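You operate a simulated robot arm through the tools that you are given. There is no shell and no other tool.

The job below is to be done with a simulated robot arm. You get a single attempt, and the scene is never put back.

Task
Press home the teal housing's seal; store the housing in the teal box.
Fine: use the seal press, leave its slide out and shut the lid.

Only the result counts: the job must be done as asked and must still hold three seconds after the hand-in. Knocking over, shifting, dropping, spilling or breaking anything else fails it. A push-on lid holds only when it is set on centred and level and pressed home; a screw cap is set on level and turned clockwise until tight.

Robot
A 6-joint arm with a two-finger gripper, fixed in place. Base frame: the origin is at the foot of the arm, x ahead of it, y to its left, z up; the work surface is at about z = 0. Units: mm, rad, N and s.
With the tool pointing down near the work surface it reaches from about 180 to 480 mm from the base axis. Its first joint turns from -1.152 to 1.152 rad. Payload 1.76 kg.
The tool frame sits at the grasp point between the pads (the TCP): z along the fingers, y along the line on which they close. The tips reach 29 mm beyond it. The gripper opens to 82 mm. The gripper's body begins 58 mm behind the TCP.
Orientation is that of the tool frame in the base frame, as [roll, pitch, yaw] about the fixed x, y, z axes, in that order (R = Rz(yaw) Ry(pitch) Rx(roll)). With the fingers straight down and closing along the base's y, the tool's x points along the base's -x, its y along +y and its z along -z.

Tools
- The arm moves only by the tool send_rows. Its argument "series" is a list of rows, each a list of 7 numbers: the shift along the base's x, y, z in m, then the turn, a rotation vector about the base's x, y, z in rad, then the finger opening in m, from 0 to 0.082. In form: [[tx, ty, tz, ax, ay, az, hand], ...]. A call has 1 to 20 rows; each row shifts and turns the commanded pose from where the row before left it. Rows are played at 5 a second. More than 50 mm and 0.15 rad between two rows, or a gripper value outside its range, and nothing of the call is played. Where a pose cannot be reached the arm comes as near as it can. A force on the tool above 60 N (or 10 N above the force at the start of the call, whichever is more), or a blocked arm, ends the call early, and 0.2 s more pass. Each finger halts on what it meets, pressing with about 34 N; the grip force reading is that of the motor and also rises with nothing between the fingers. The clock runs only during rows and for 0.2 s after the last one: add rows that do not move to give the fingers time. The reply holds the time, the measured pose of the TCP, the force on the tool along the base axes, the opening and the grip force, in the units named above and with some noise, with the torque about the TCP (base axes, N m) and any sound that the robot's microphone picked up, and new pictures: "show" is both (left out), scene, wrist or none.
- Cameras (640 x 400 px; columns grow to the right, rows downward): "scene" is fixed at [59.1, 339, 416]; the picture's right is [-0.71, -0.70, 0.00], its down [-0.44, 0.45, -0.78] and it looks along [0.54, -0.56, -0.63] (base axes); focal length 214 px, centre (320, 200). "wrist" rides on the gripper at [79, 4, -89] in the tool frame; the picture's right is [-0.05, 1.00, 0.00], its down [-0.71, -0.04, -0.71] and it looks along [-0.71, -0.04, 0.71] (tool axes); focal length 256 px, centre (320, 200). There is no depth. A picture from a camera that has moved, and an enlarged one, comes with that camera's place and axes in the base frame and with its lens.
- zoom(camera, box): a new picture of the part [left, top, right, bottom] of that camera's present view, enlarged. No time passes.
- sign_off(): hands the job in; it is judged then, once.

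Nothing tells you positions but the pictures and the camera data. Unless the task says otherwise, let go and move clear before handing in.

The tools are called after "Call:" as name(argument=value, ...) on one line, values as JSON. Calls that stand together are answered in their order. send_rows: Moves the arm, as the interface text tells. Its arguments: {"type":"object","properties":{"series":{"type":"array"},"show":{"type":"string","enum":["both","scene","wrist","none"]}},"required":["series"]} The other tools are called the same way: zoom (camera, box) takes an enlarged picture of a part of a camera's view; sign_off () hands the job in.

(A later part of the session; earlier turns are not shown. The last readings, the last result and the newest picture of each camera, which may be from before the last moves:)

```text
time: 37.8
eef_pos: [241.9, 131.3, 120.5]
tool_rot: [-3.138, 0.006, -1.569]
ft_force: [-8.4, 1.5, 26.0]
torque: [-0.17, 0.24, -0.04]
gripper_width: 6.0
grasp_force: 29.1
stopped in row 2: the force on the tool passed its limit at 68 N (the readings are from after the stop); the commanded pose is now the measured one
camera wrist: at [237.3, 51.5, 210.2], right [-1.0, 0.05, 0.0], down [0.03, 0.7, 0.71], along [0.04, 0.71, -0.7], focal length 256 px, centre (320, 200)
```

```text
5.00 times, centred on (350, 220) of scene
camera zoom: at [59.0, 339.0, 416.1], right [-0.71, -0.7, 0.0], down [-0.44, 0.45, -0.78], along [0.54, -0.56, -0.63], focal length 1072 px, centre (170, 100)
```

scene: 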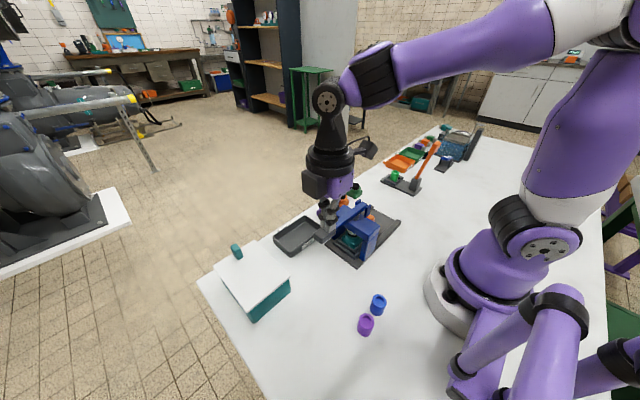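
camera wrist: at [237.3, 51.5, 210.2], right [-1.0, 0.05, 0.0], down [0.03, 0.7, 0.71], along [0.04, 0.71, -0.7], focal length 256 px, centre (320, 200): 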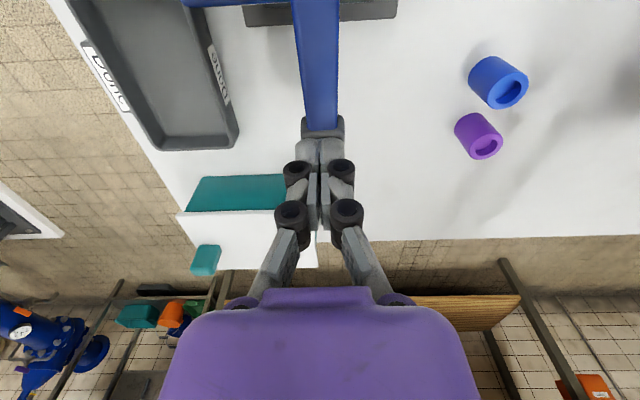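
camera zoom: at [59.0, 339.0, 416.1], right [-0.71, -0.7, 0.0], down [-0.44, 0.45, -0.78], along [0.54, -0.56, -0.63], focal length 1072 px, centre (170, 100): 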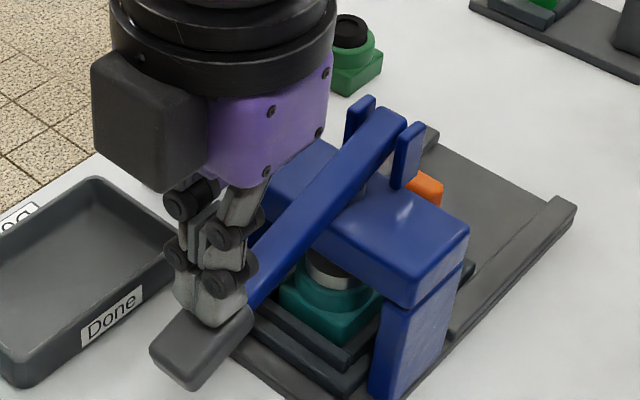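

The ram's metal rim now sits directly on the teal body with no black seal showing, and the lever hit a hard stop, so the seal looks home. I'll lift off and see whether the lever springs back.

Call:
send_rows(series=[[0, 0.001, 0.005, 0, 0, 0, 0.0], [0, 0.001, 0.008, 0, 0, 0, 0.0], [0, 0.001, 0.012, 0, 0, 0, 0.0], [0, 0, 0.015, 0, 0, 0, 0.0], [0, 0, 0, 0, 0, 0, 0.0]])

Call:
zoom(camera="scene", box=[270, 150, 400, 260])

Call:
zoom(camera="scene", box=[340, 205, 390, 250])

```text
time: 39.0
eef_pos: [241.7, 134.4, 159.2]
tool_rot: [-3.137, 0.004, -1.569]
ft_force: [0.9, -0.1, 1.2]
torque: [0.03, -0.02, 0.0]
gripper_width: 5.9
grasp_force: 28.6
camera wrist: at [237.1, 54.2, 249.6], right [-1.0, 0.05, 0.0], down [0.04, 0.7, 0.71], along [0.04, 0.71, -0.7], focal length 256 px, centre (320, 200)
```

scene: 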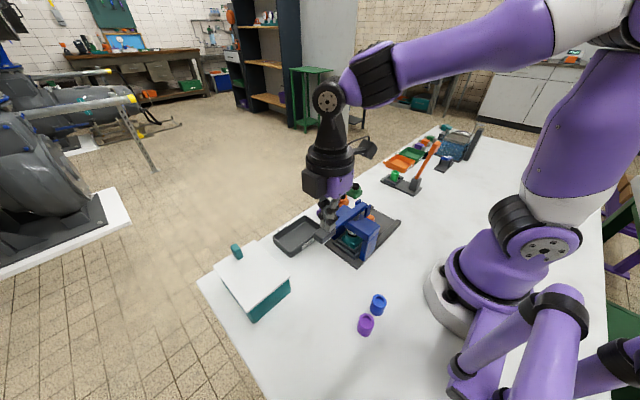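
wrist: 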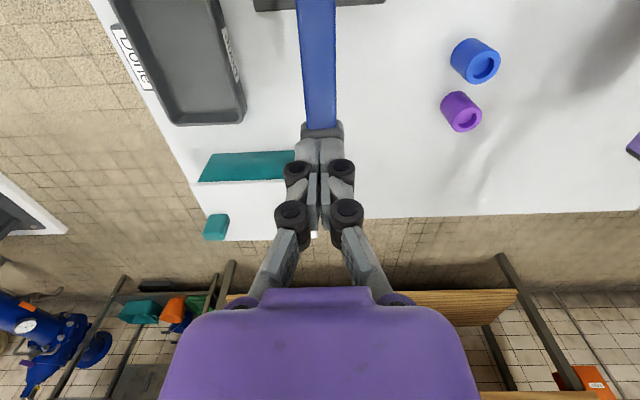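

```text
3.64 times, centred on (335, 205) of scene
camera zoom: at [59.1, 339.0, 416.0], right [-0.71, -0.7, 0.0], down [-0.44, 0.45, -0.78], along [0.54, -0.56, -0.63], focal length 780 px, centre (266, 182)
```

zoom: 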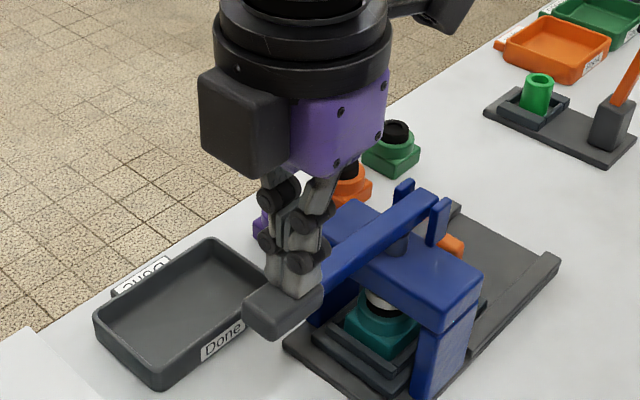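

```text
8.89 times, centred on (365, 228) of scene
camera zoom: at [59.1, 339.0, 416.0], right [-0.71, -0.7, 0.0], down [-0.44, 0.45, -0.78], along [0.54, -0.56, -0.63], focal length 1906 px, centre (-80, -44)
```

zoom: 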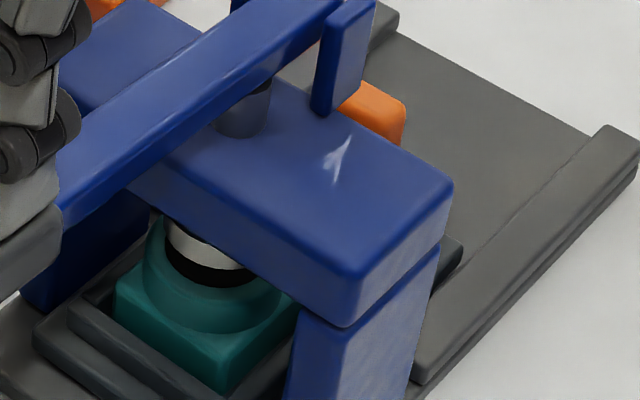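

The lever springs back up with the tool. I'll raise clear of the pad and inspect the seal.

Call:
send_rows(series=[[0, 0, 0.015, 0, 0, 0, 0.0], [0, 0, 0.03, 0, 0, 0, 0.0], [0, 0, 0.03, 0, 0, 0, 0.0], [0, 0, 0, 0, 0, 0, 0.0]])

Call:
zoom(camera="scene", box=[340, 205, 390, 250])

Call:
zoom(camera="scene", box=[300, 180, 400, 260])

```text
time: 40.0
eef_pos: [242.3, 134.2, 234.7]
tool_rot: [-3.138, 0.004, -1.571]
ft_force: [0.0, -0.6, -0.1]
torque: [0.0, 0.0, 0.0]
gripper_width: 0.1
grasp_force: 28.7
camera wrist: at [237.5, 53.8, 325.3], right [-1.0, 0.05, 0.0], down [0.04, 0.7, 0.71], along [0.04, 0.71, -0.7], focal length 256 px, centre (320, 200)
```

scene: 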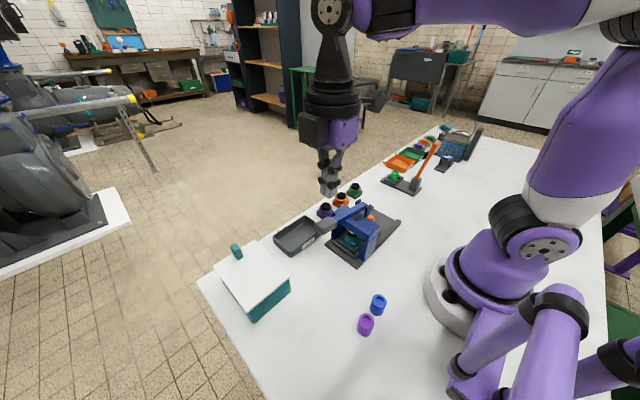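
wrist: 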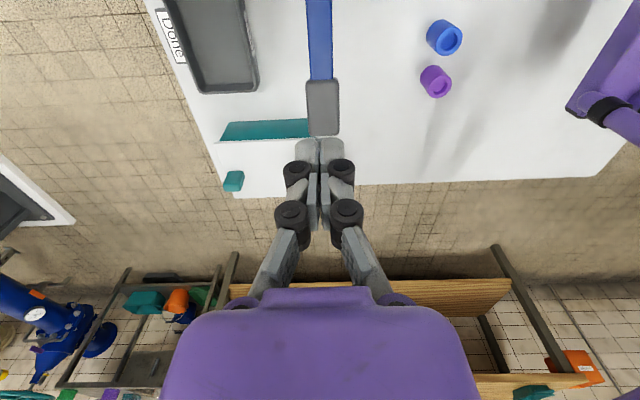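

```text
8.89 times, centred on (365, 228) of scene
camera zoom: at [59.1, 339.0, 416.0], right [-0.71, -0.7, 0.0], down [-0.44, 0.45, -0.78], along [0.54, -0.56, -0.63], focal length 1906 px, centre (-80, -44)
```

zoom: 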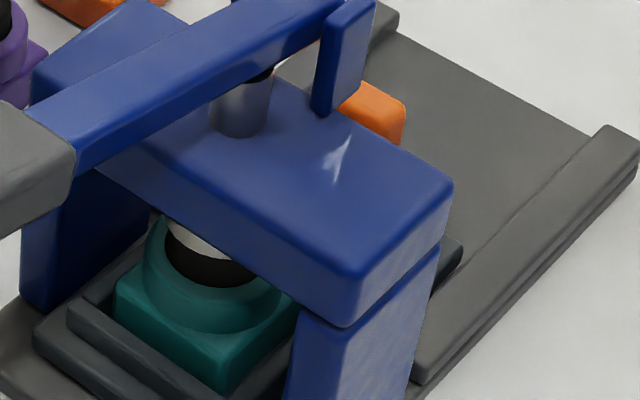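

```text
5.00 times, centred on (350, 220) of scene
camera zoom: at [59.1, 339.0, 416.0], right [-0.71, -0.7, 0.0], down [-0.44, 0.45, -0.78], along [0.54, -0.56, -0.63], focal length 1072 px, centre (170, 100)
```

zoom: 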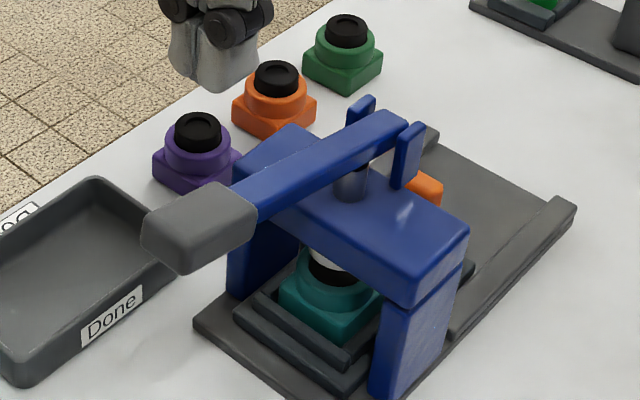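

The lever is back up and the seal appears sunk into the teal ring. I'll go back to the slide handle with the same tilted approach to pull the slide out.

Call:
send_rows(series=[[-0.0017, -0.0395, 0, 0, 0, 0, 0.0], [0, -0.0395, 0, 0, 0, 0, 0.0], [0, -0.0395, 0, 0, 0, 0, 0.0], [0, -0.0395, 0, 0, 0, 0, 0.02], [0, -0.0395, 0, 0, 0, 0, 0.04], [0, 0, -0.03, 0.13, 0, 0, 0.04], [0, 0, -0.0365, 0.135, 0, 0, 0.04], [0, 0, 0, 0.135, 0, 0, 0.04], [0, 0, 0, 0, 0, 0, 0.04]])

Call:
zoom(camera="wrist", box=[220, 60, 420, 220])

Call:
zoom(camera="scene", box=[310, 120, 440, 240])

```text
time: 42.0
eef_pos: [240.9, -63.7, 167.8]
tool_rot: [-3.139, 0.405, -1.57]
ft_force: [0.1, 0.1, -0.1]
torque: [-0.02, -0.01, -0.02]
gripper_width: 39.8
grasp_force: 0.1
camera wrist: at [235.8, -172.5, 219.5], right [-1.0, 0.05, 0.02], down [0.04, 0.37, 0.93], along [0.04, 0.93, -0.37], focal length 256 px, centre (320, 200)
```

scene: 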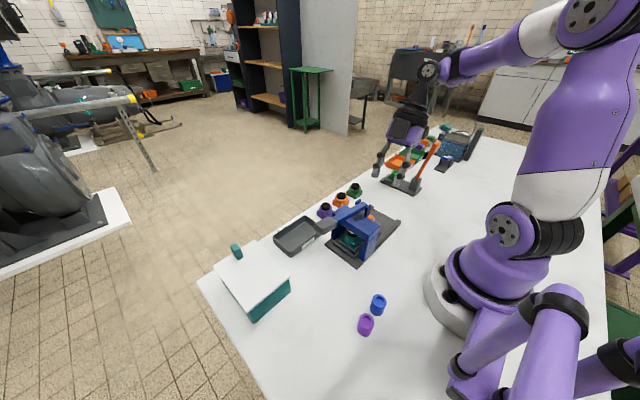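
wrist: 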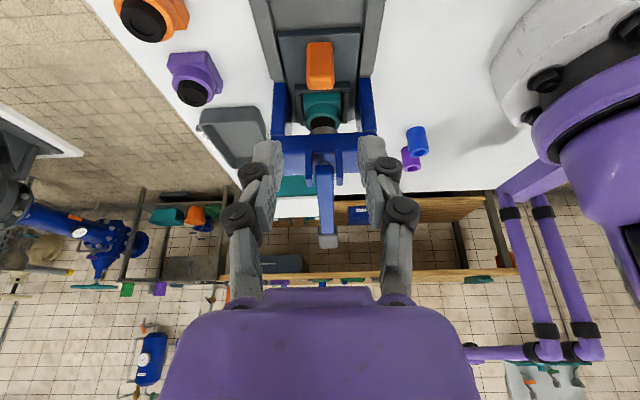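

```text
2.50 times, centred on (320, 140) of wrist
camera zoom: at [235.8, -172.5, 219.5], right [-1.0, 0.05, 0.02], down [0.04, 0.37, 0.93], along [0.04, 0.93, -0.37], focal length 640 px, centre (320, 350)
```

zoom: 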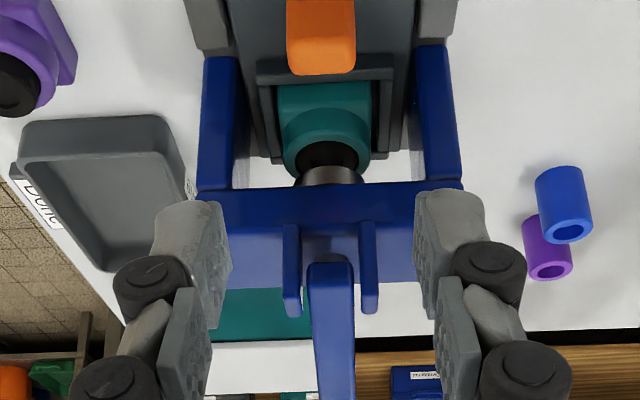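

```text
3.33 times, centred on (375, 180) of scene
camera zoom: at [59.1, 339.0, 416.0], right [-0.71, -0.7, 0.0], down [-0.44, 0.45, -0.78], along [0.54, -0.56, -0.63], focal length 715 px, centre (137, 267)
```

zoom: 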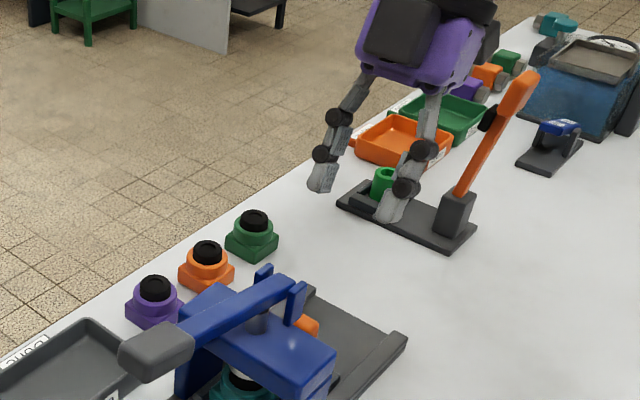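

I can see the seal now sits inside the teal ring. The handle is right ahead along the tool axis, so I'll approach it and grip.

Call:
send_rows(series=[[0, 0.015, -0.036, 0, 0, 0, 0.04], [0, 0.015, -0.036, 0, 0, 0, 0.04], [0, 0.0104, -0.025, 0, 0, 0, 0.04], [0, 0.005, -0.012, 0, 0, 0, 0.04], [0, 0, 0, 0, 0, 0, 0.04]], show="wrist")

Call:
zoom(camera="wrist", box=[220, 80, 420, 240])

Call:
zoom(camera="scene", box=[310, 150, 420, 250])

```text
time: 43.2
eef_pos: [239.4, -19.8, 57.7]
tool_rot: [-3.138, 0.403, -1.569]
ft_force: [0.0, -0.1, -0.4]
torque: [-0.02, 0.0, 0.0]
gripper_width: 39.8
grasp_force: 0.1
camera wrist: at [234.9, -126.9, 110.5], right [-1.0, 0.05, 0.02], down [0.04, 0.37, 0.93], along [0.04, 0.93, -0.37], focal length 256 px, centre (320, 200)
```

wrist: 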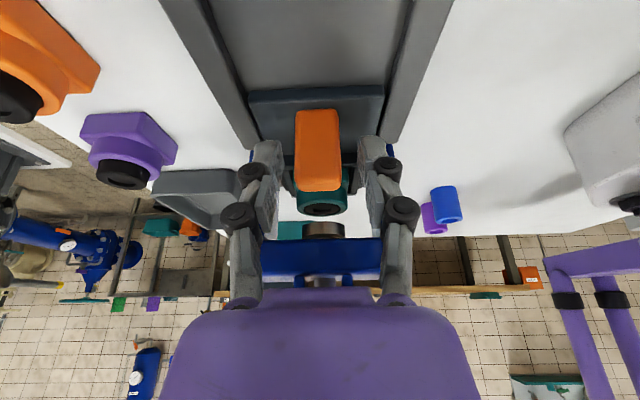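

```text
2.50 times, centred on (320, 160) of wrist
camera zoom: at [234.9, -126.9, 110.5], right [-1.0, 0.05, 0.02], down [0.04, 0.37, 0.93], along [0.04, 0.93, -0.37], focal length 640 px, centre (320, 300)
```

zoom: 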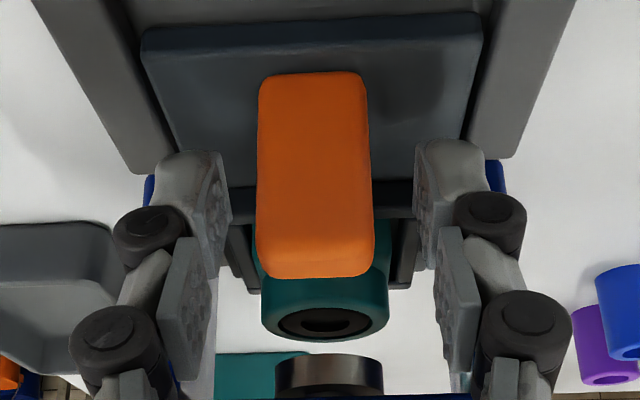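

```text
4.00 times, centred on (365, 200) of scene
camera zoom: at [59.1, 339.0, 416.0], right [-0.71, -0.7, 0.0], down [-0.44, 0.45, -0.78], along [0.54, -0.56, -0.63], focal length 858 px, centre (140, 200)
```

zoom: 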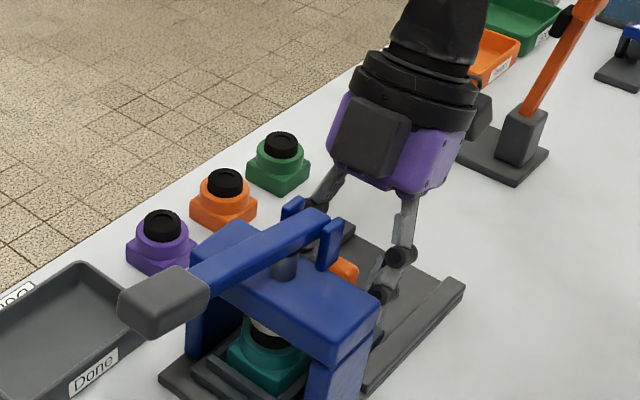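

The seal is flush in the teal ring. I'll centre on the handle, grip it, and pull the slide out about 45 mm.

Call:
send_rows(series=[[0.0008, 0, 0, 0, 0, 0, 0.03], [0, 0, 0, 0, 0, 0, 0.01], [0, 0, 0, 0, 0, 0, 0.01], [0, 0, 0, 0, 0, 0, 0.01]], show="none")

```text
time: 44.2
eef_pos: [240.2, -18.0, 58.8]
tool_rot: [-3.141, 0.404, -1.572]
ft_force: [-5.9, -2.7, 5.5]
torque: [-0.24, 0.21, 0.04]
gripper_width: 21.6
grasp_force: 36.0
```

The handle is gripped with low side forces. I'll pull the slide out in steps.

Call:
send_rows(series=[[0, -0.006, 0, 0, 0, 0, 0.01], [0, -0.01, 0, 0, 0, 0, 0.01], [0, -0.01, 0, 0, 0, 0, 0.01], [0, -0.01, 0, 0, 0, 0, 0.01], [0, -0.009, 0, 0, 0, 0, 0.01], [0, 0, 0, 0, 0, 0, 0.01]])

Call:
zoom(camera="wrist", box=[220, 80, 420, 240])

```text
time: 45.6
eef_pos: [239.4, -62.8, 59.5]
tool_rot: [-3.14, 0.406, -1.571]
ft_force: [-9.2, -0.2, -7.0]
torque: [0.74, 0.28, 0.12]
gripper_width: 21.5
grasp_force: 36.1
camera wrist: at [235.8, -171.4, 110.6], right [-1.0, 0.05, 0.02], down [0.04, 0.37, 0.93], along [0.04, 0.93, -0.37], focal length 256 px, centre (320, 200)
```

scene: 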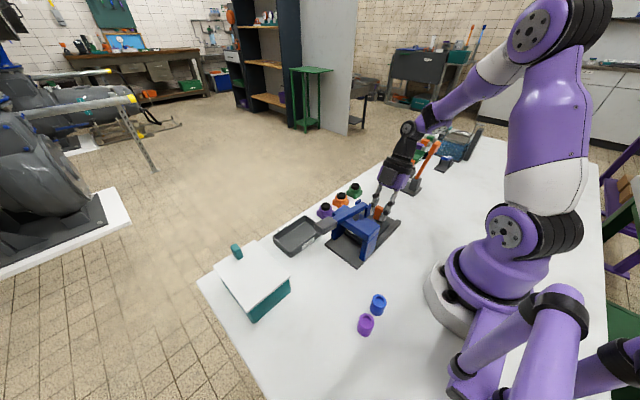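
wrist: 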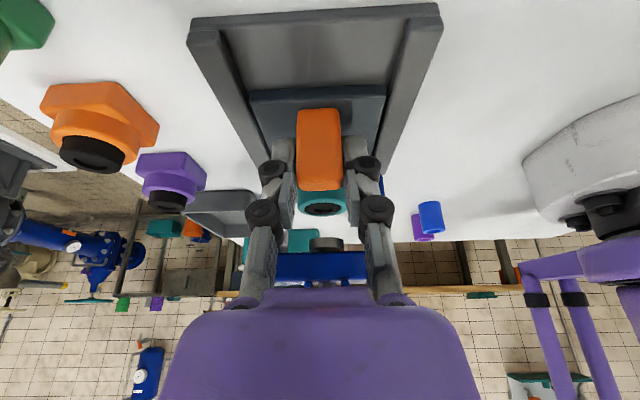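

```text
2.50 times, centred on (320, 160) of wrist
camera zoom: at [235.8, -171.4, 110.6], right [-1.0, 0.05, 0.02], down [0.04, 0.37, 0.93], along [0.04, 0.93, -0.37], focal length 640 px, centre (320, 300)
```

zoom: 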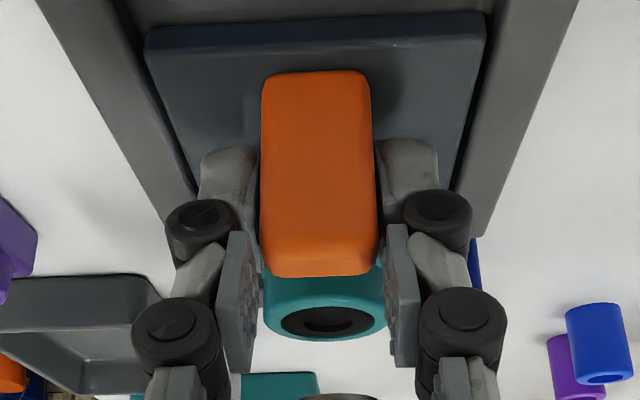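

The slide is half out and the seal is clearly flush. I'll release, straighten the tool, and re-grip for the rest of the pull.

Call:
send_rows(series=[[0, 0, 0, 0, 0, 0, 0.04], [0, 0, 0, 0, 0, 0, 0.04], [0, 0, 0, -0.135, 0, 0, 0.04], [0, 0, 0, -0.135, 0, 0, 0.04], [0, 0, 0, -0.134, 0, 0, 0.04], [0, 0, 0, 0, 0, 0, 0.04], [0, 0, 0, 0, 0, 0, 0.01], [0, 0, 0, 0, 0, 0, 0.01], [0, 0, 0, 0, 0, 0, 0.01]])

Call:
zoom(camera="scene", box=[310, 120, 440, 240])

```text
time: 47.6
eef_pos: [239.7, -63.4, 59.6]
tool_rot: [-3.141, 0.001, -1.571]
ft_force: [-10.8, -0.3, 13.5]
torque: [-0.95, 0.28, -0.05]
gripper_width: 21.8
grasp_force: 36.2
camera wrist: at [235.7, -142.8, 149.1], right [-1.0, 0.05, 0.0], down [0.04, 0.71, 0.71], along [0.04, 0.71, -0.71], focal length 256 px, centre (320, 200)
```

scene: 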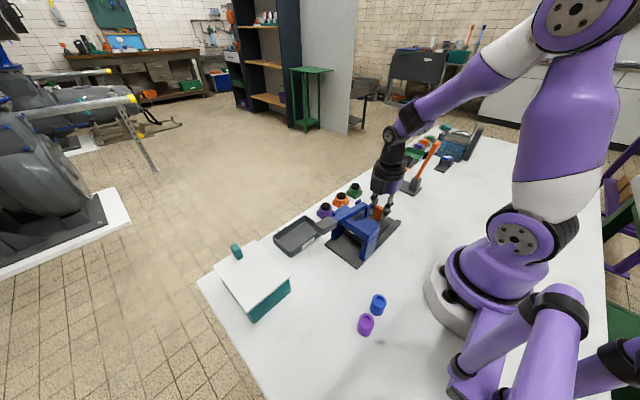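
wrist: 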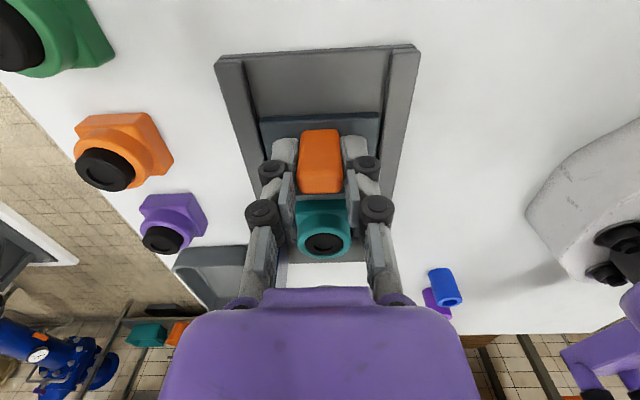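

```text
3.33 times, centred on (375, 180) of scene
camera zoom: at [59.0, 339.0, 416.0], right [-0.71, -0.7, 0.0], down [-0.44, 0.45, -0.78], along [0.54, -0.56, -0.63], focal length 715 px, centre (137, 267)
```

zoom: 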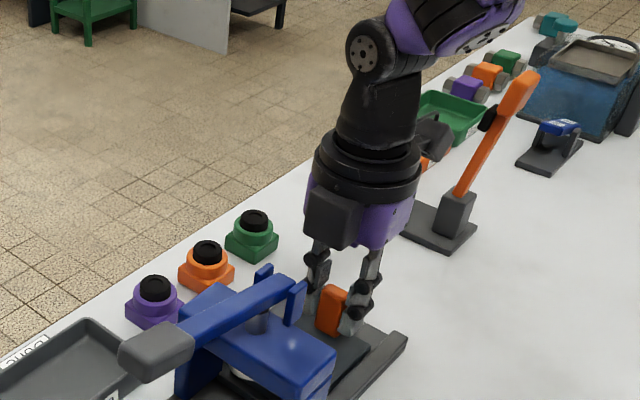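

The handle is re-gripped with the tool upright. I'll pull the slide the remaining 50 mm to its original out position.

Call:
send_rows(series=[[-0.0004, -0.01, 0, 0, 0, 0, 0.01], [0, -0.01, 0, 0, 0, 0, 0.01], [0, -0.01, 0, 0, 0, 0, 0.01], [0, -0.01, 0, 0, 0, 0, 0.01], [0, -0.008, 0, 0, 0, 0, 0.01], [0, 0, 0, 0, 0, 0, 0.01]])

```text
time: 49.0
eef_pos: [239.3, -111.0, 59.2]
tool_rot: [-3.14, 0.0, -1.571]
ft_force: [-10.8, 0.5, 6.5]
torque: [1.04, 0.33, 0.06]
gripper_width: 21.5
grasp_force: 35.6
camera wrist: at [235.7, -190.8, 149.0], right [-1.0, 0.05, 0.0], down [0.04, 0.71, 0.71], along [0.04, 0.71, -0.71], focal length 256 px, centre (320, 200)
```

scene: 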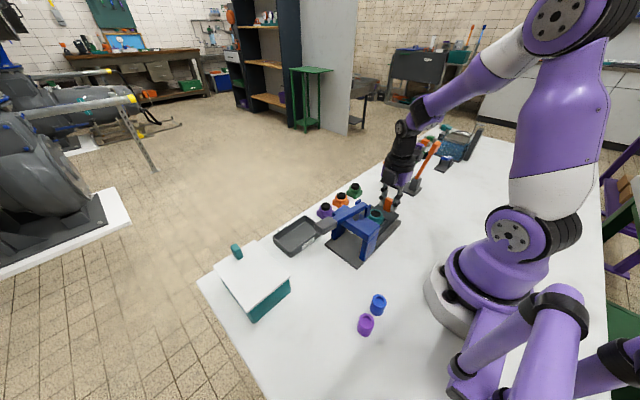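
wrist: 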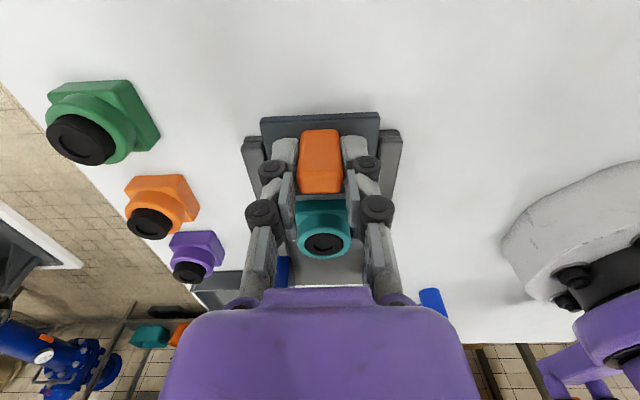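

I'm nearly at the out position, so I'll pull gently the last few millimetres to find the outer stop.

Call:
send_rows(series=[[-0.0003, -0.0015, 0, 0, 0, 0, 0.01], [0, -0.0015, 0, 0, 0, 0, 0.01], [0, -0.001, 0, 0, 0, 0, 0.01], [0, 0, 0, 0, 0, 0, 0.01]], show="none")

```text
time: 50.0
eef_pos: [239.7, -114.1, 58.9]
tool_rot: [-3.137, 0.002, -1.567]
ft_force: [-1.3, 20.3, 2.5]
torque: [0.35, 0.05, -0.05]
gripper_width: 21.4
grasp_force: 36.2
```

The outer stop was reached at 20 N, so the slide is fully out. I'll release, rise, rotate back to the normal yaw and look at the housing.

Call:
send_rows(series=[[0, 0.0006, 0, 0, 0, 0, 0.01], [0, 0, 0, 0, 0, 0, 0.04], [0, 0, 0, 0, 0, 0, 0.04], [0, 0, 0.04, 0, 0, 0, 0.04], [0, 0, 0.045, 0, 0, 0, 0.04], [0, 0, 0.045, 0, 0, -0.1428, 0.04], [0, 0.01, 0.01, 0, 0, -0.1428, 0.05], [0, 0.01, 0, 0, 0, -0.1428, 0.06], [0, 0.01, 0, 0, 0, -0.1428, 0.06], [0, 0.01, 0, 0, 0, -0.1428, 0.06], [0, 0.01, 0, 0, 0, -0.1428, 0.06], [0, 0.01, 0, 0, 0, -0.1428, 0.06], [0, 0.004, 0, 0, 0, -0.1428, 0.06], [0, 0, 0, 0, 0, -0.1428, 0.06], [0, 0, 0, 0, 0, -0.1428, 0.06], [0, 0, 0, 0, 0, -0.1428, 0.06], [0, 0, 0, 0, 0, 0, 0.06]])

Call:
zoom(camera="wrist", box=[220, 0, 400, 140])

Call:
zoom(camera="scene", box=[320, 180, 420, 255])

```text
time: 53.6
eef_pos: [240.6, -49.7, 198.7]
tool_rot: [-3.138, 0.001, 3.14]
ft_force: [-0.2, 0.1, 0.6]
torque: [0.0, -0.01, -0.01]
gripper_width: 59.9
grasp_force: 0.1
camera wrist: at [160.6, -46.0, 289.2], right [0.05, 1.0, 0.0], down [0.71, -0.04, 0.71], along [0.71, -0.04, -0.71], focal length 256 px, centre (320, 200)
```

scene: 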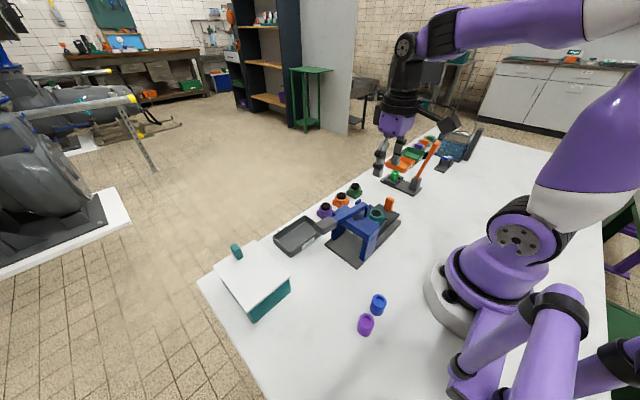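
wrist: 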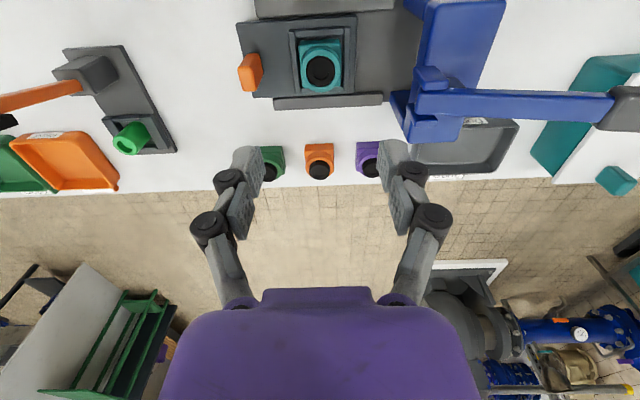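

```text
2.86 times, centred on (310, 70) of wrist
camera zoom: at [160.6, -46.0, 289.2], right [0.05, 1.0, 0.0], down [0.71, -0.04, 0.71], along [0.71, -0.04, -0.71], focal length 731 px, centre (349, 571)
```

zoom: 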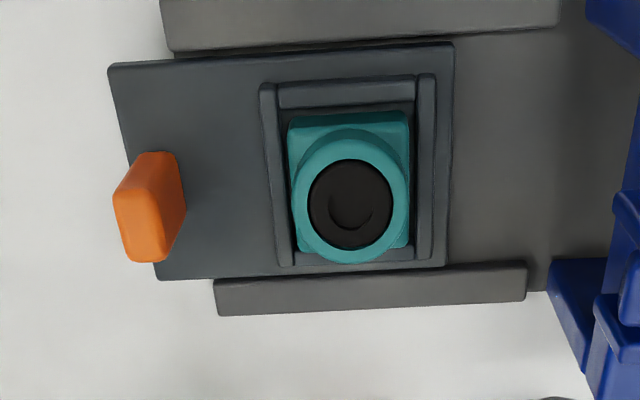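

```text
5.33 times, centred on (370, 218) of scene
camera zoom: at [59.1, 339.0, 416.0], right [-0.71, -0.7, 0.0], down [-0.44, 0.45, -0.78], along [0.54, -0.56, -0.63], focal length 1144 px, centre (53, 107)
```

zoom: 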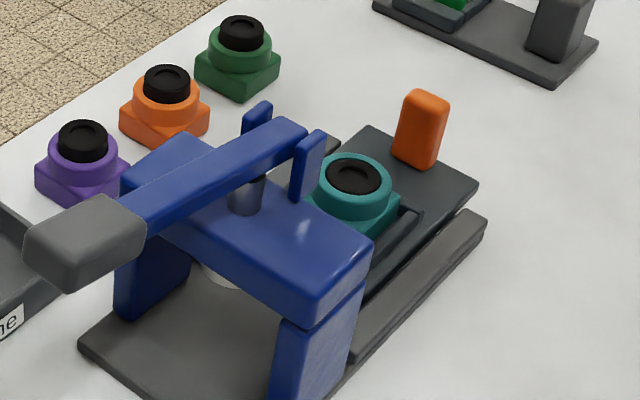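

The seal is pressed home and flush, and the slide is fully out. Next I'll examine the box's lid and handle up close.

Call:
send_rows(series=[[0.007, 0.0395, 0, 0, 0, 0, 0.06], [0.007, 0.0395, 0, 0, 0, 0, 0.06], [0.007, 0.0395, 0, 0, 0, 0, 0.06], [0.007, 0.0395, 0, 0, 0, 0, 0.06], [0.008, 0.0395, 0, 0, 0, 0, 0.06], [0.008, 0.0395, 0, 0, 0, 0, 0.06], [0.008, 0.0395, 0, 0, 0, 0, 0.06], [0.008, 0.0395, -0.02, 0, 0, 0, 0.06], [0, 0, -0.02, 0, 0, 0, 0.06], [0, 0, 0, 0, 0, 0, 0.06]])

Call:
zoom(camera="wrist", box=[220, 0, 480, 200])

Call:
zoom(camera="scene", box=[190, 210, 320, 330])

```text
time: 55.8
eef_pos: [300.9, 265.2, 159.1]
tool_rot: [-3.139, 0.0, -3.14]
ft_force: [-0.4, -0.3, 0.2]
torque: [0.04, 0.01, 0.01]
gripper_width: 60.0
grasp_force: 0.1
camera wrist: at [221.2, 269.1, 249.2], right [0.05, 1.0, 0.0], down [0.71, -0.03, 0.71], along [0.71, -0.04, -0.71], focal length 256 px, centre (320, 200)
```

scene: 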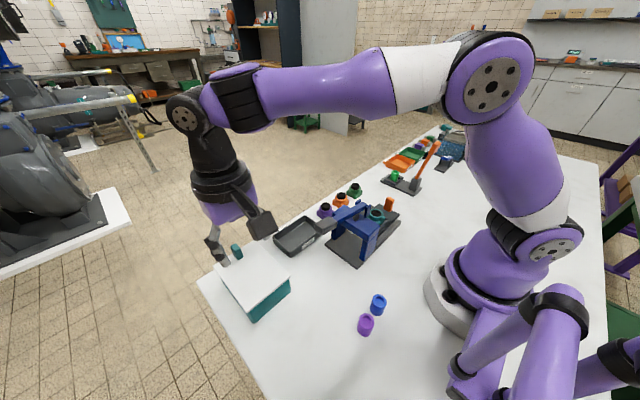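
wrist: 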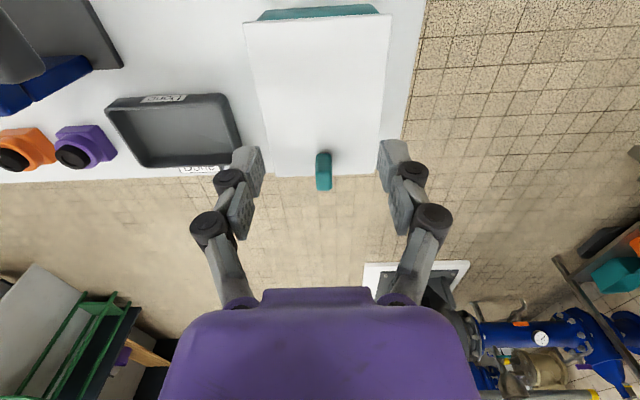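

```text
2.00 times, centred on (350, 100) of wrist
camera zoom: at [221.2, 269.1, 249.2], right [0.05, 1.0, 0.0], down [0.71, -0.03, 0.71], along [0.71, -0.04, -0.71], focal length 512 px, centre (260, 400)
```

zoom: 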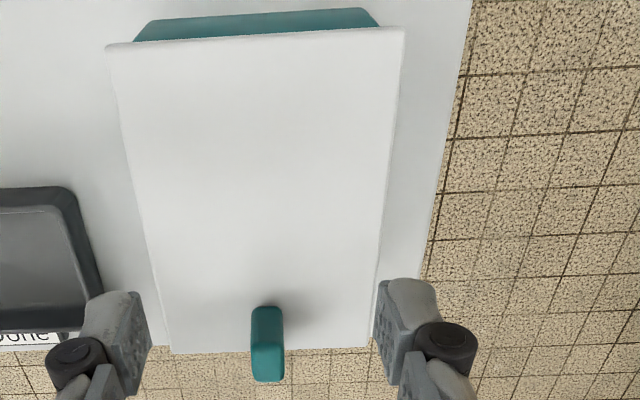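

```text
3.33 times, centred on (255, 270) of scene
camera zoom: at [59.1, 339.0, 416.0], right [-0.71, -0.7, 0.0], down [-0.44, 0.45, -0.78], along [0.54, -0.56, -0.63], focal length 715 px, centre (537, -33)
```

zoom: 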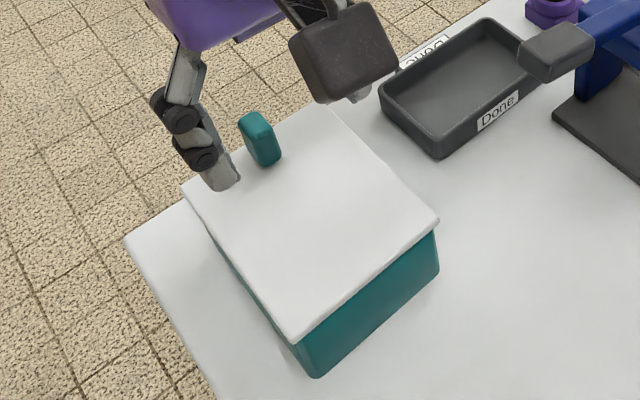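

The lid handle is about 20×14×27 mm, centred near (370,264.5) with its top at z≈77. I'll move over it and descend to grip along y.

Call:
send_rows(series=[[0.035, -0.0005, 0, 0, 0, 0, 0.045], [0.035, 0, 0, 0, 0, 0, 0.045], [0, 0, -0.03, 0, 0, 0, 0.045], [0, 0, -0.02, 0, 0, 0, 0.045], [0, 0, 0, 0, 0, 0, 0.045]])

Call:
zoom(camera="wrist", box=[220, 80, 420, 240])

Call:
zoom(camera="scene", box=[190, 190, 320, 310])

```text
time: 57.0
eef_pos: [368.4, 264.5, 107.9]
tool_rot: [-3.138, 0.001, -3.141]
ft_force: [-0.5, 0.0, 0.2]
torque: [-0.01, 0.03, -0.03]
gripper_width: 45.0
grasp_force: 0.0
camera wrist: at [290.5, 269.4, 198.8], right [0.05, 1.0, 0.0], down [0.71, -0.03, 0.71], along [0.71, -0.04, -0.71], focal length 256 px, centre (320, 200)
```

scene: 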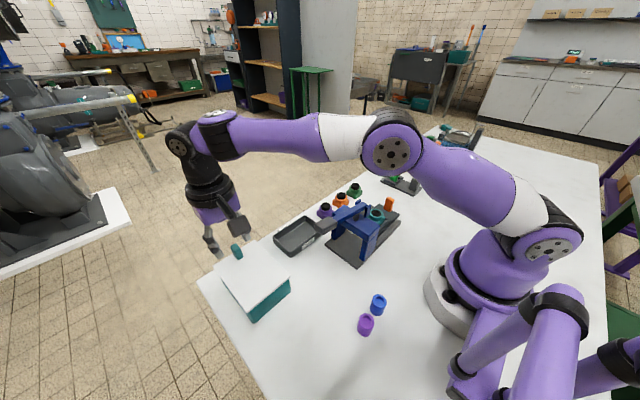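
wrist: 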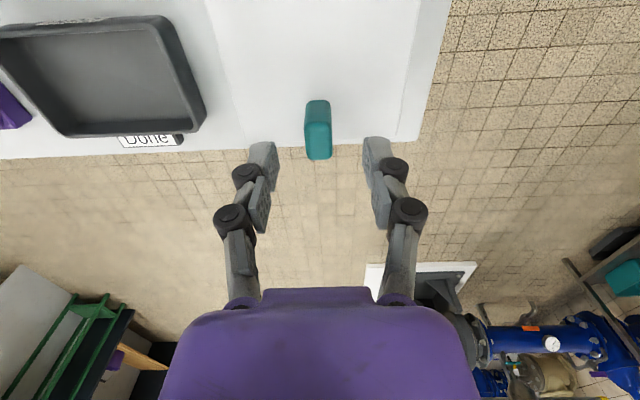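

```text
2.50 times, centred on (320, 160) of wrist
camera zoom: at [290.5, 269.4, 198.8], right [0.05, 1.0, 0.0], down [0.71, -0.03, 0.71], along [0.71, -0.04, -0.71], focal length 640 px, centre (320, 300)
```

zoom: 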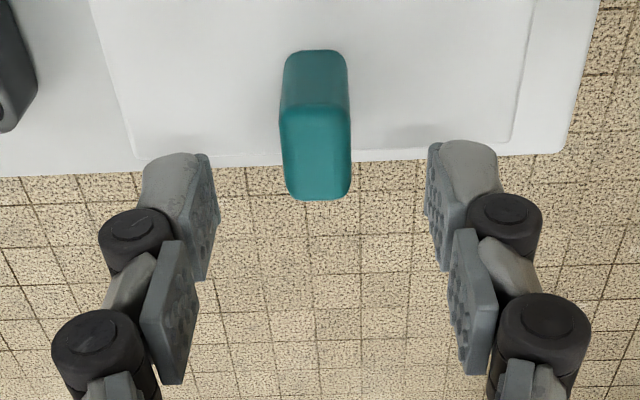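

```text
3.33 times, centred on (255, 250) of scene
camera zoom: at [59.1, 339.0, 416.0], right [-0.71, -0.7, 0.0], down [-0.44, 0.45, -0.78], along [0.54, -0.56, -0.63], focal length 715 px, centre (537, 33)
```

zoom: 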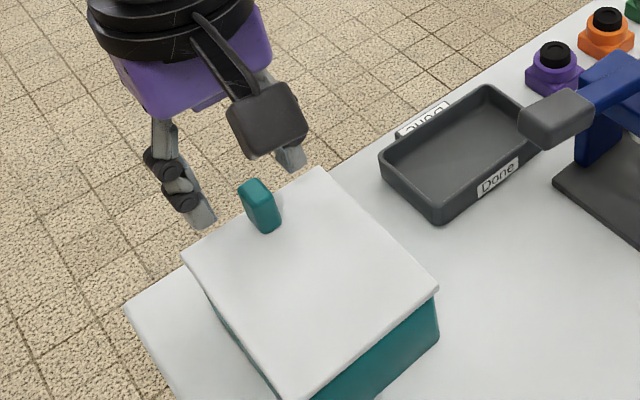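

The fingers are lined up on either side of the handle. I'll descend 22 mm and close on it.

Call:
send_rows(series=[[0, 0, -0.012, 0, 0, 0, 0.045], [0, 0, -0.01, 0, 0, 0, 0.045], [0, 0, 0, 0, 0, 0, 0.045], [0, 0, 0, 0, 0, 0, 0.02], [0, 0, 0, 0, 0, 0, 0.005], [0, 0, 0, 0, 0, 0, 0.005], [0, 0, 0, 0, 0, 0, 0.005]])

Call:
zoom(camera="wrist", box=[220, 60, 420, 220])

Call:
zoom(camera="scene", box=[190, 190, 320, 310])

```text
time: 58.6
eef_pos: [369.8, 264.4, 88.9]
tool_rot: [-3.14, 0.001, 3.14]
ft_force: [-0.4, -16.7, 40.8]
torque: [-0.48, -0.01, 0.03]
gripper_width: 13.2
grasp_force: 36.6
camera wrist: at [290.8, 269.2, 178.6], right [0.05, 1.0, 0.0], down [0.7, -0.04, 0.71], along [0.71, -0.04, -0.71], focal length 256 px, centre (320, 200)
```

scene: 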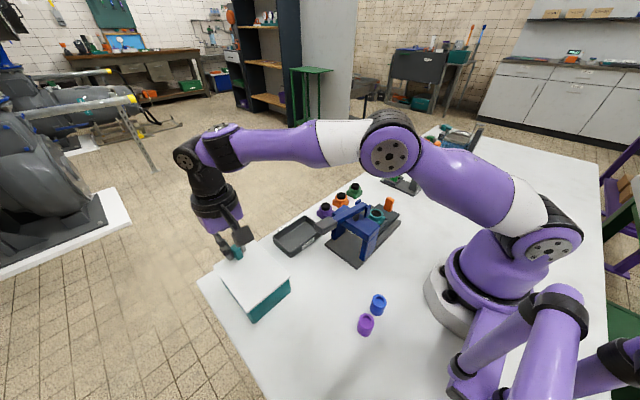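
wrist: 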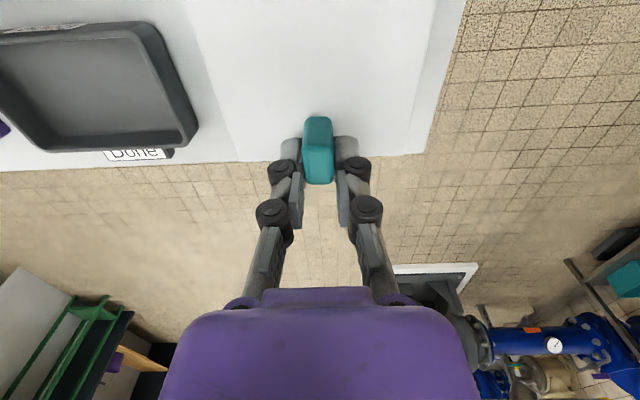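

```text
2.50 times, centred on (320, 140) of wrist
camera zoom: at [290.8, 269.2, 178.6], right [0.05, 1.0, 0.0], down [0.7, -0.04, 0.71], along [0.71, -0.04, -0.71], focal length 640 px, centre (320, 350)
```

zoom: 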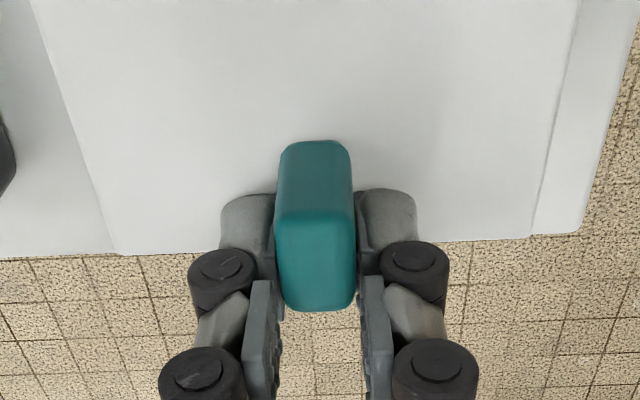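

```text
3.33 times, centred on (255, 250) of scene
camera zoom: at [58.9, 338.9, 416.1], right [-0.71, -0.7, 0.0], down [-0.44, 0.45, -0.78], along [0.54, -0.56, -0.63], focal length 715 px, centre (537, 33)
```

zoom: 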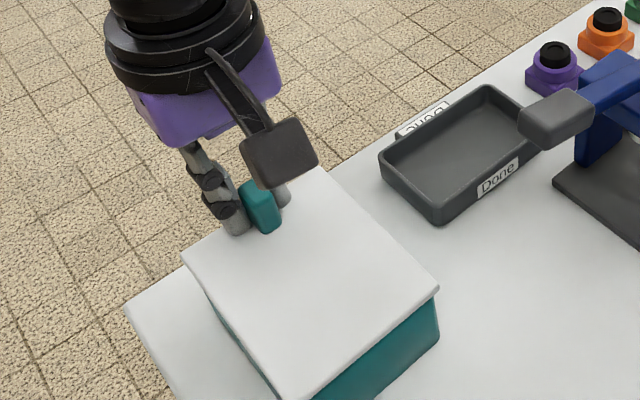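

The fingertips are pressing on the lid top at 41 N, so the lid is at about z=60, higher than I estimated. I'll open, raise to clear the lid, centre better on the handle and re-grip.

Call:
send_rows(series=[[0, 0, 0.0025, 0, 0, 0, 0.005], [0, 0, 0, 0, 0, 0, 0.03], [0, 0, 0, 0, 0, 0, 0.03], [-0.005, -0.0006, 0.0035, 0, 0, 0, 0.03], [0, 0, 0, 0, 0, 0, 0.03], [0, 0, 0, 0, 0, 0, 0.005], [0, 0, 0, 0, 0, 0, 0.005], [0, 0, 0, 0, 0, 0, 0.005]])

Call:
zoom(camera="wrist", box=[220, 60, 420, 220])

```text
time: 60.4
eef_pos: [365.0, 264.9, 92.8]
tool_rot: [-3.14, 0.0, -3.141]
ft_force: [0.8, 4.3, 0.7]
torque: [0.13, 0.09, -0.01]
gripper_width: 13.6
grasp_force: 36.2
camera wrist: at [285.6, 269.1, 183.0], right [0.05, 1.0, 0.0], down [0.71, -0.03, 0.71], along [0.71, -0.04, -0.71], focal length 256 px, centre (320, 200)
```

scene: 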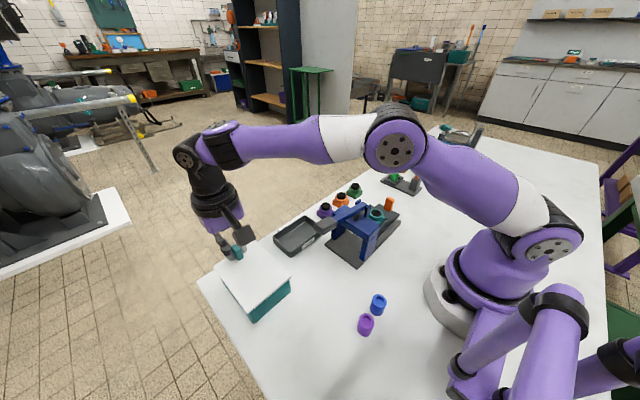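
wrist: 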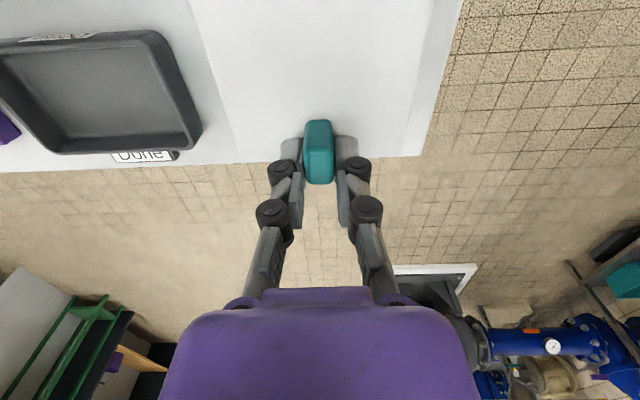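

```text
2.50 times, centred on (320, 140) of wrist
camera zoom: at [285.6, 269.1, 183.0], right [0.05, 1.0, 0.0], down [0.71, -0.03, 0.71], along [0.71, -0.04, -0.71], focal length 640 px, centre (320, 350)
```

zoom: 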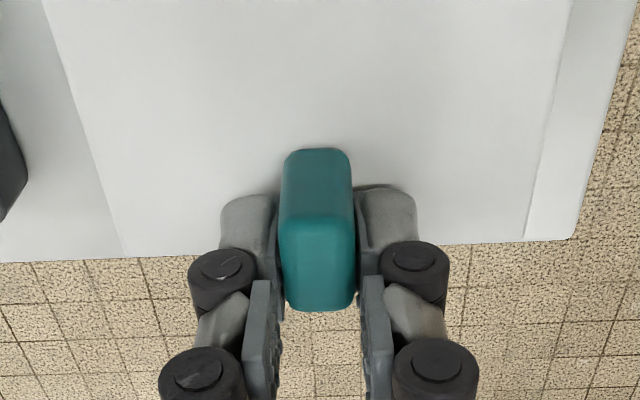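

The handle is gripped cleanly with low forces. I'll lift a few millimetres along the expected hinge arc to see how the lid moves.

Call:
send_rows(series=[[-0.0012, 0, 0.0037, 0, 0, 0, 0.005], [-0.0015, 0, 0.0038, 0, 0, 0, 0.005], [0, 0, 0, 0, 0, 0, 0.005]])

Call:
zoom(camera="scene", box=[190, 220, 310, 330])

Call:
zoom(camera="wrist", box=[160, 0, 480, 200])

```text
time: 61.2
eef_pos: [362.8, 264.8, 98.8]
tool_rot: [-3.139, -0.002, -3.137]
ft_force: [0.0, 16.3, -24.1]
torque: [0.38, 0.06, -0.07]
gripper_width: 13.7
grasp_force: 36.1
camera wrist: at [282.9, 269.1, 189.9], right [0.05, 1.0, 0.0], down [0.71, -0.03, 0.71], along [0.71, -0.04, -0.71], focal length 256 px, centre (320, 200)
```

scene: 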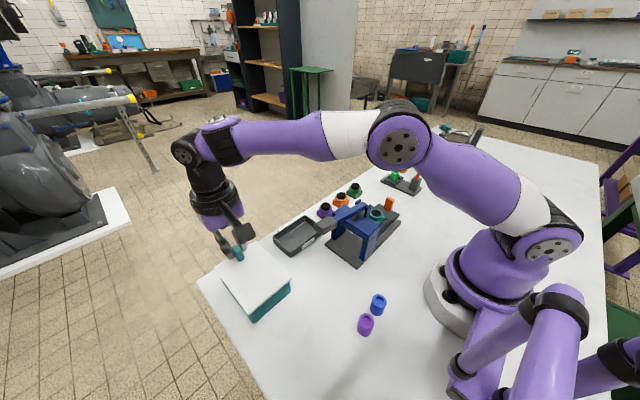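
wrist: 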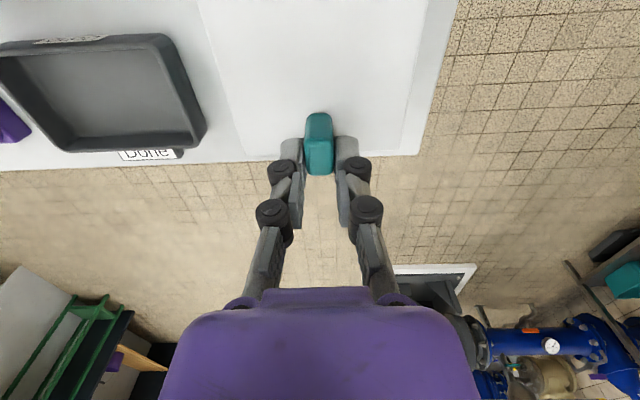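

```text
3.64 times, centred on (250, 275) of scene
camera zoom: at [59.1, 339.1, 416.0], right [-0.71, -0.7, 0.0], down [-0.44, 0.45, -0.78], along [0.54, -0.56, -0.63], focal length 780 px, centre (574, -73)
```

zoom: 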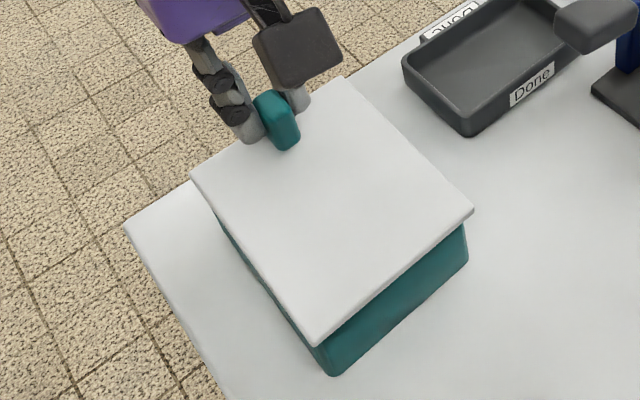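

```text
2.00 times, centred on (320, 100) of wrist
camera zoom: at [282.9, 269.1, 189.9], right [0.05, 1.0, 0.0], down [0.71, -0.03, 0.71], along [0.71, -0.04, -0.71], focal length 512 px, centre (320, 400)
```

zoom: 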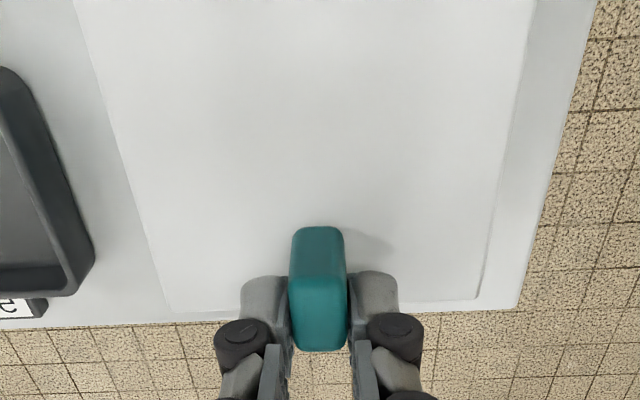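

The force is 24 N downward and the handle seems to have slid slightly in the grip, so the lid resists. I'll hold still for a moment to see whether it creeps open or not.

Call:
send_rows(series=[[0, -0.0005, 0, 0, 0, 0, 0.005], [0, 0, 0, 0, 0, 0, 0.005], [0, 0, 0, 0, 0, 0, 0.005]], show="wrist")

Call:
zoom(camera="scene", box=[200, 230, 310, 330])

```text
time: 62.0
eef_pos: [362.1, 265.4, 100.0]
tool_rot: [-3.14, 0.001, -3.138]
ft_force: [-0.7, 32.2, -24.3]
torque: [0.76, 0.16, -0.19]
gripper_width: 13.5
grasp_force: 36.0
camera wrist: at [282.9, 268.7, 190.4], right [0.05, 1.0, 0.0], down [0.71, -0.03, 0.71], along [0.71, -0.04, -0.71], focal length 256 px, centre (320, 200)
```

wrist: 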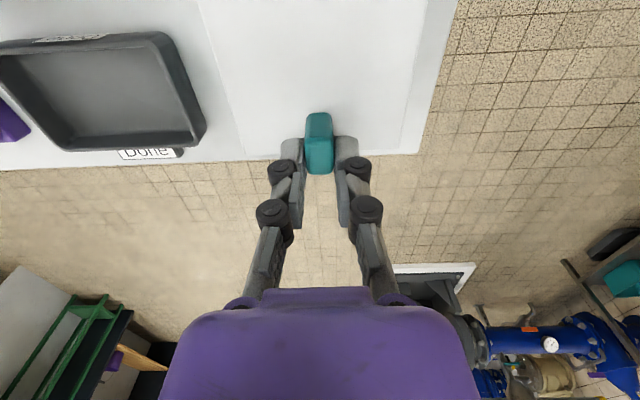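

```text
4.00 times, centred on (255, 280) of scene
camera zoom: at [59.1, 339.1, 416.0], right [-0.71, -0.7, 0.0], down [-0.44, 0.45, -0.78], along [0.54, -0.56, -0.63], focal length 858 px, centre (580, -120)
```

zoom: 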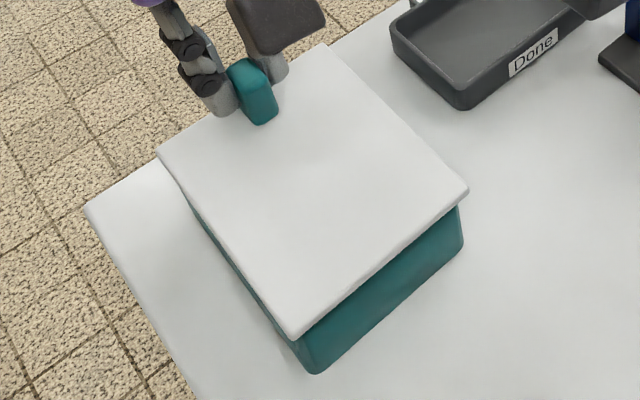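

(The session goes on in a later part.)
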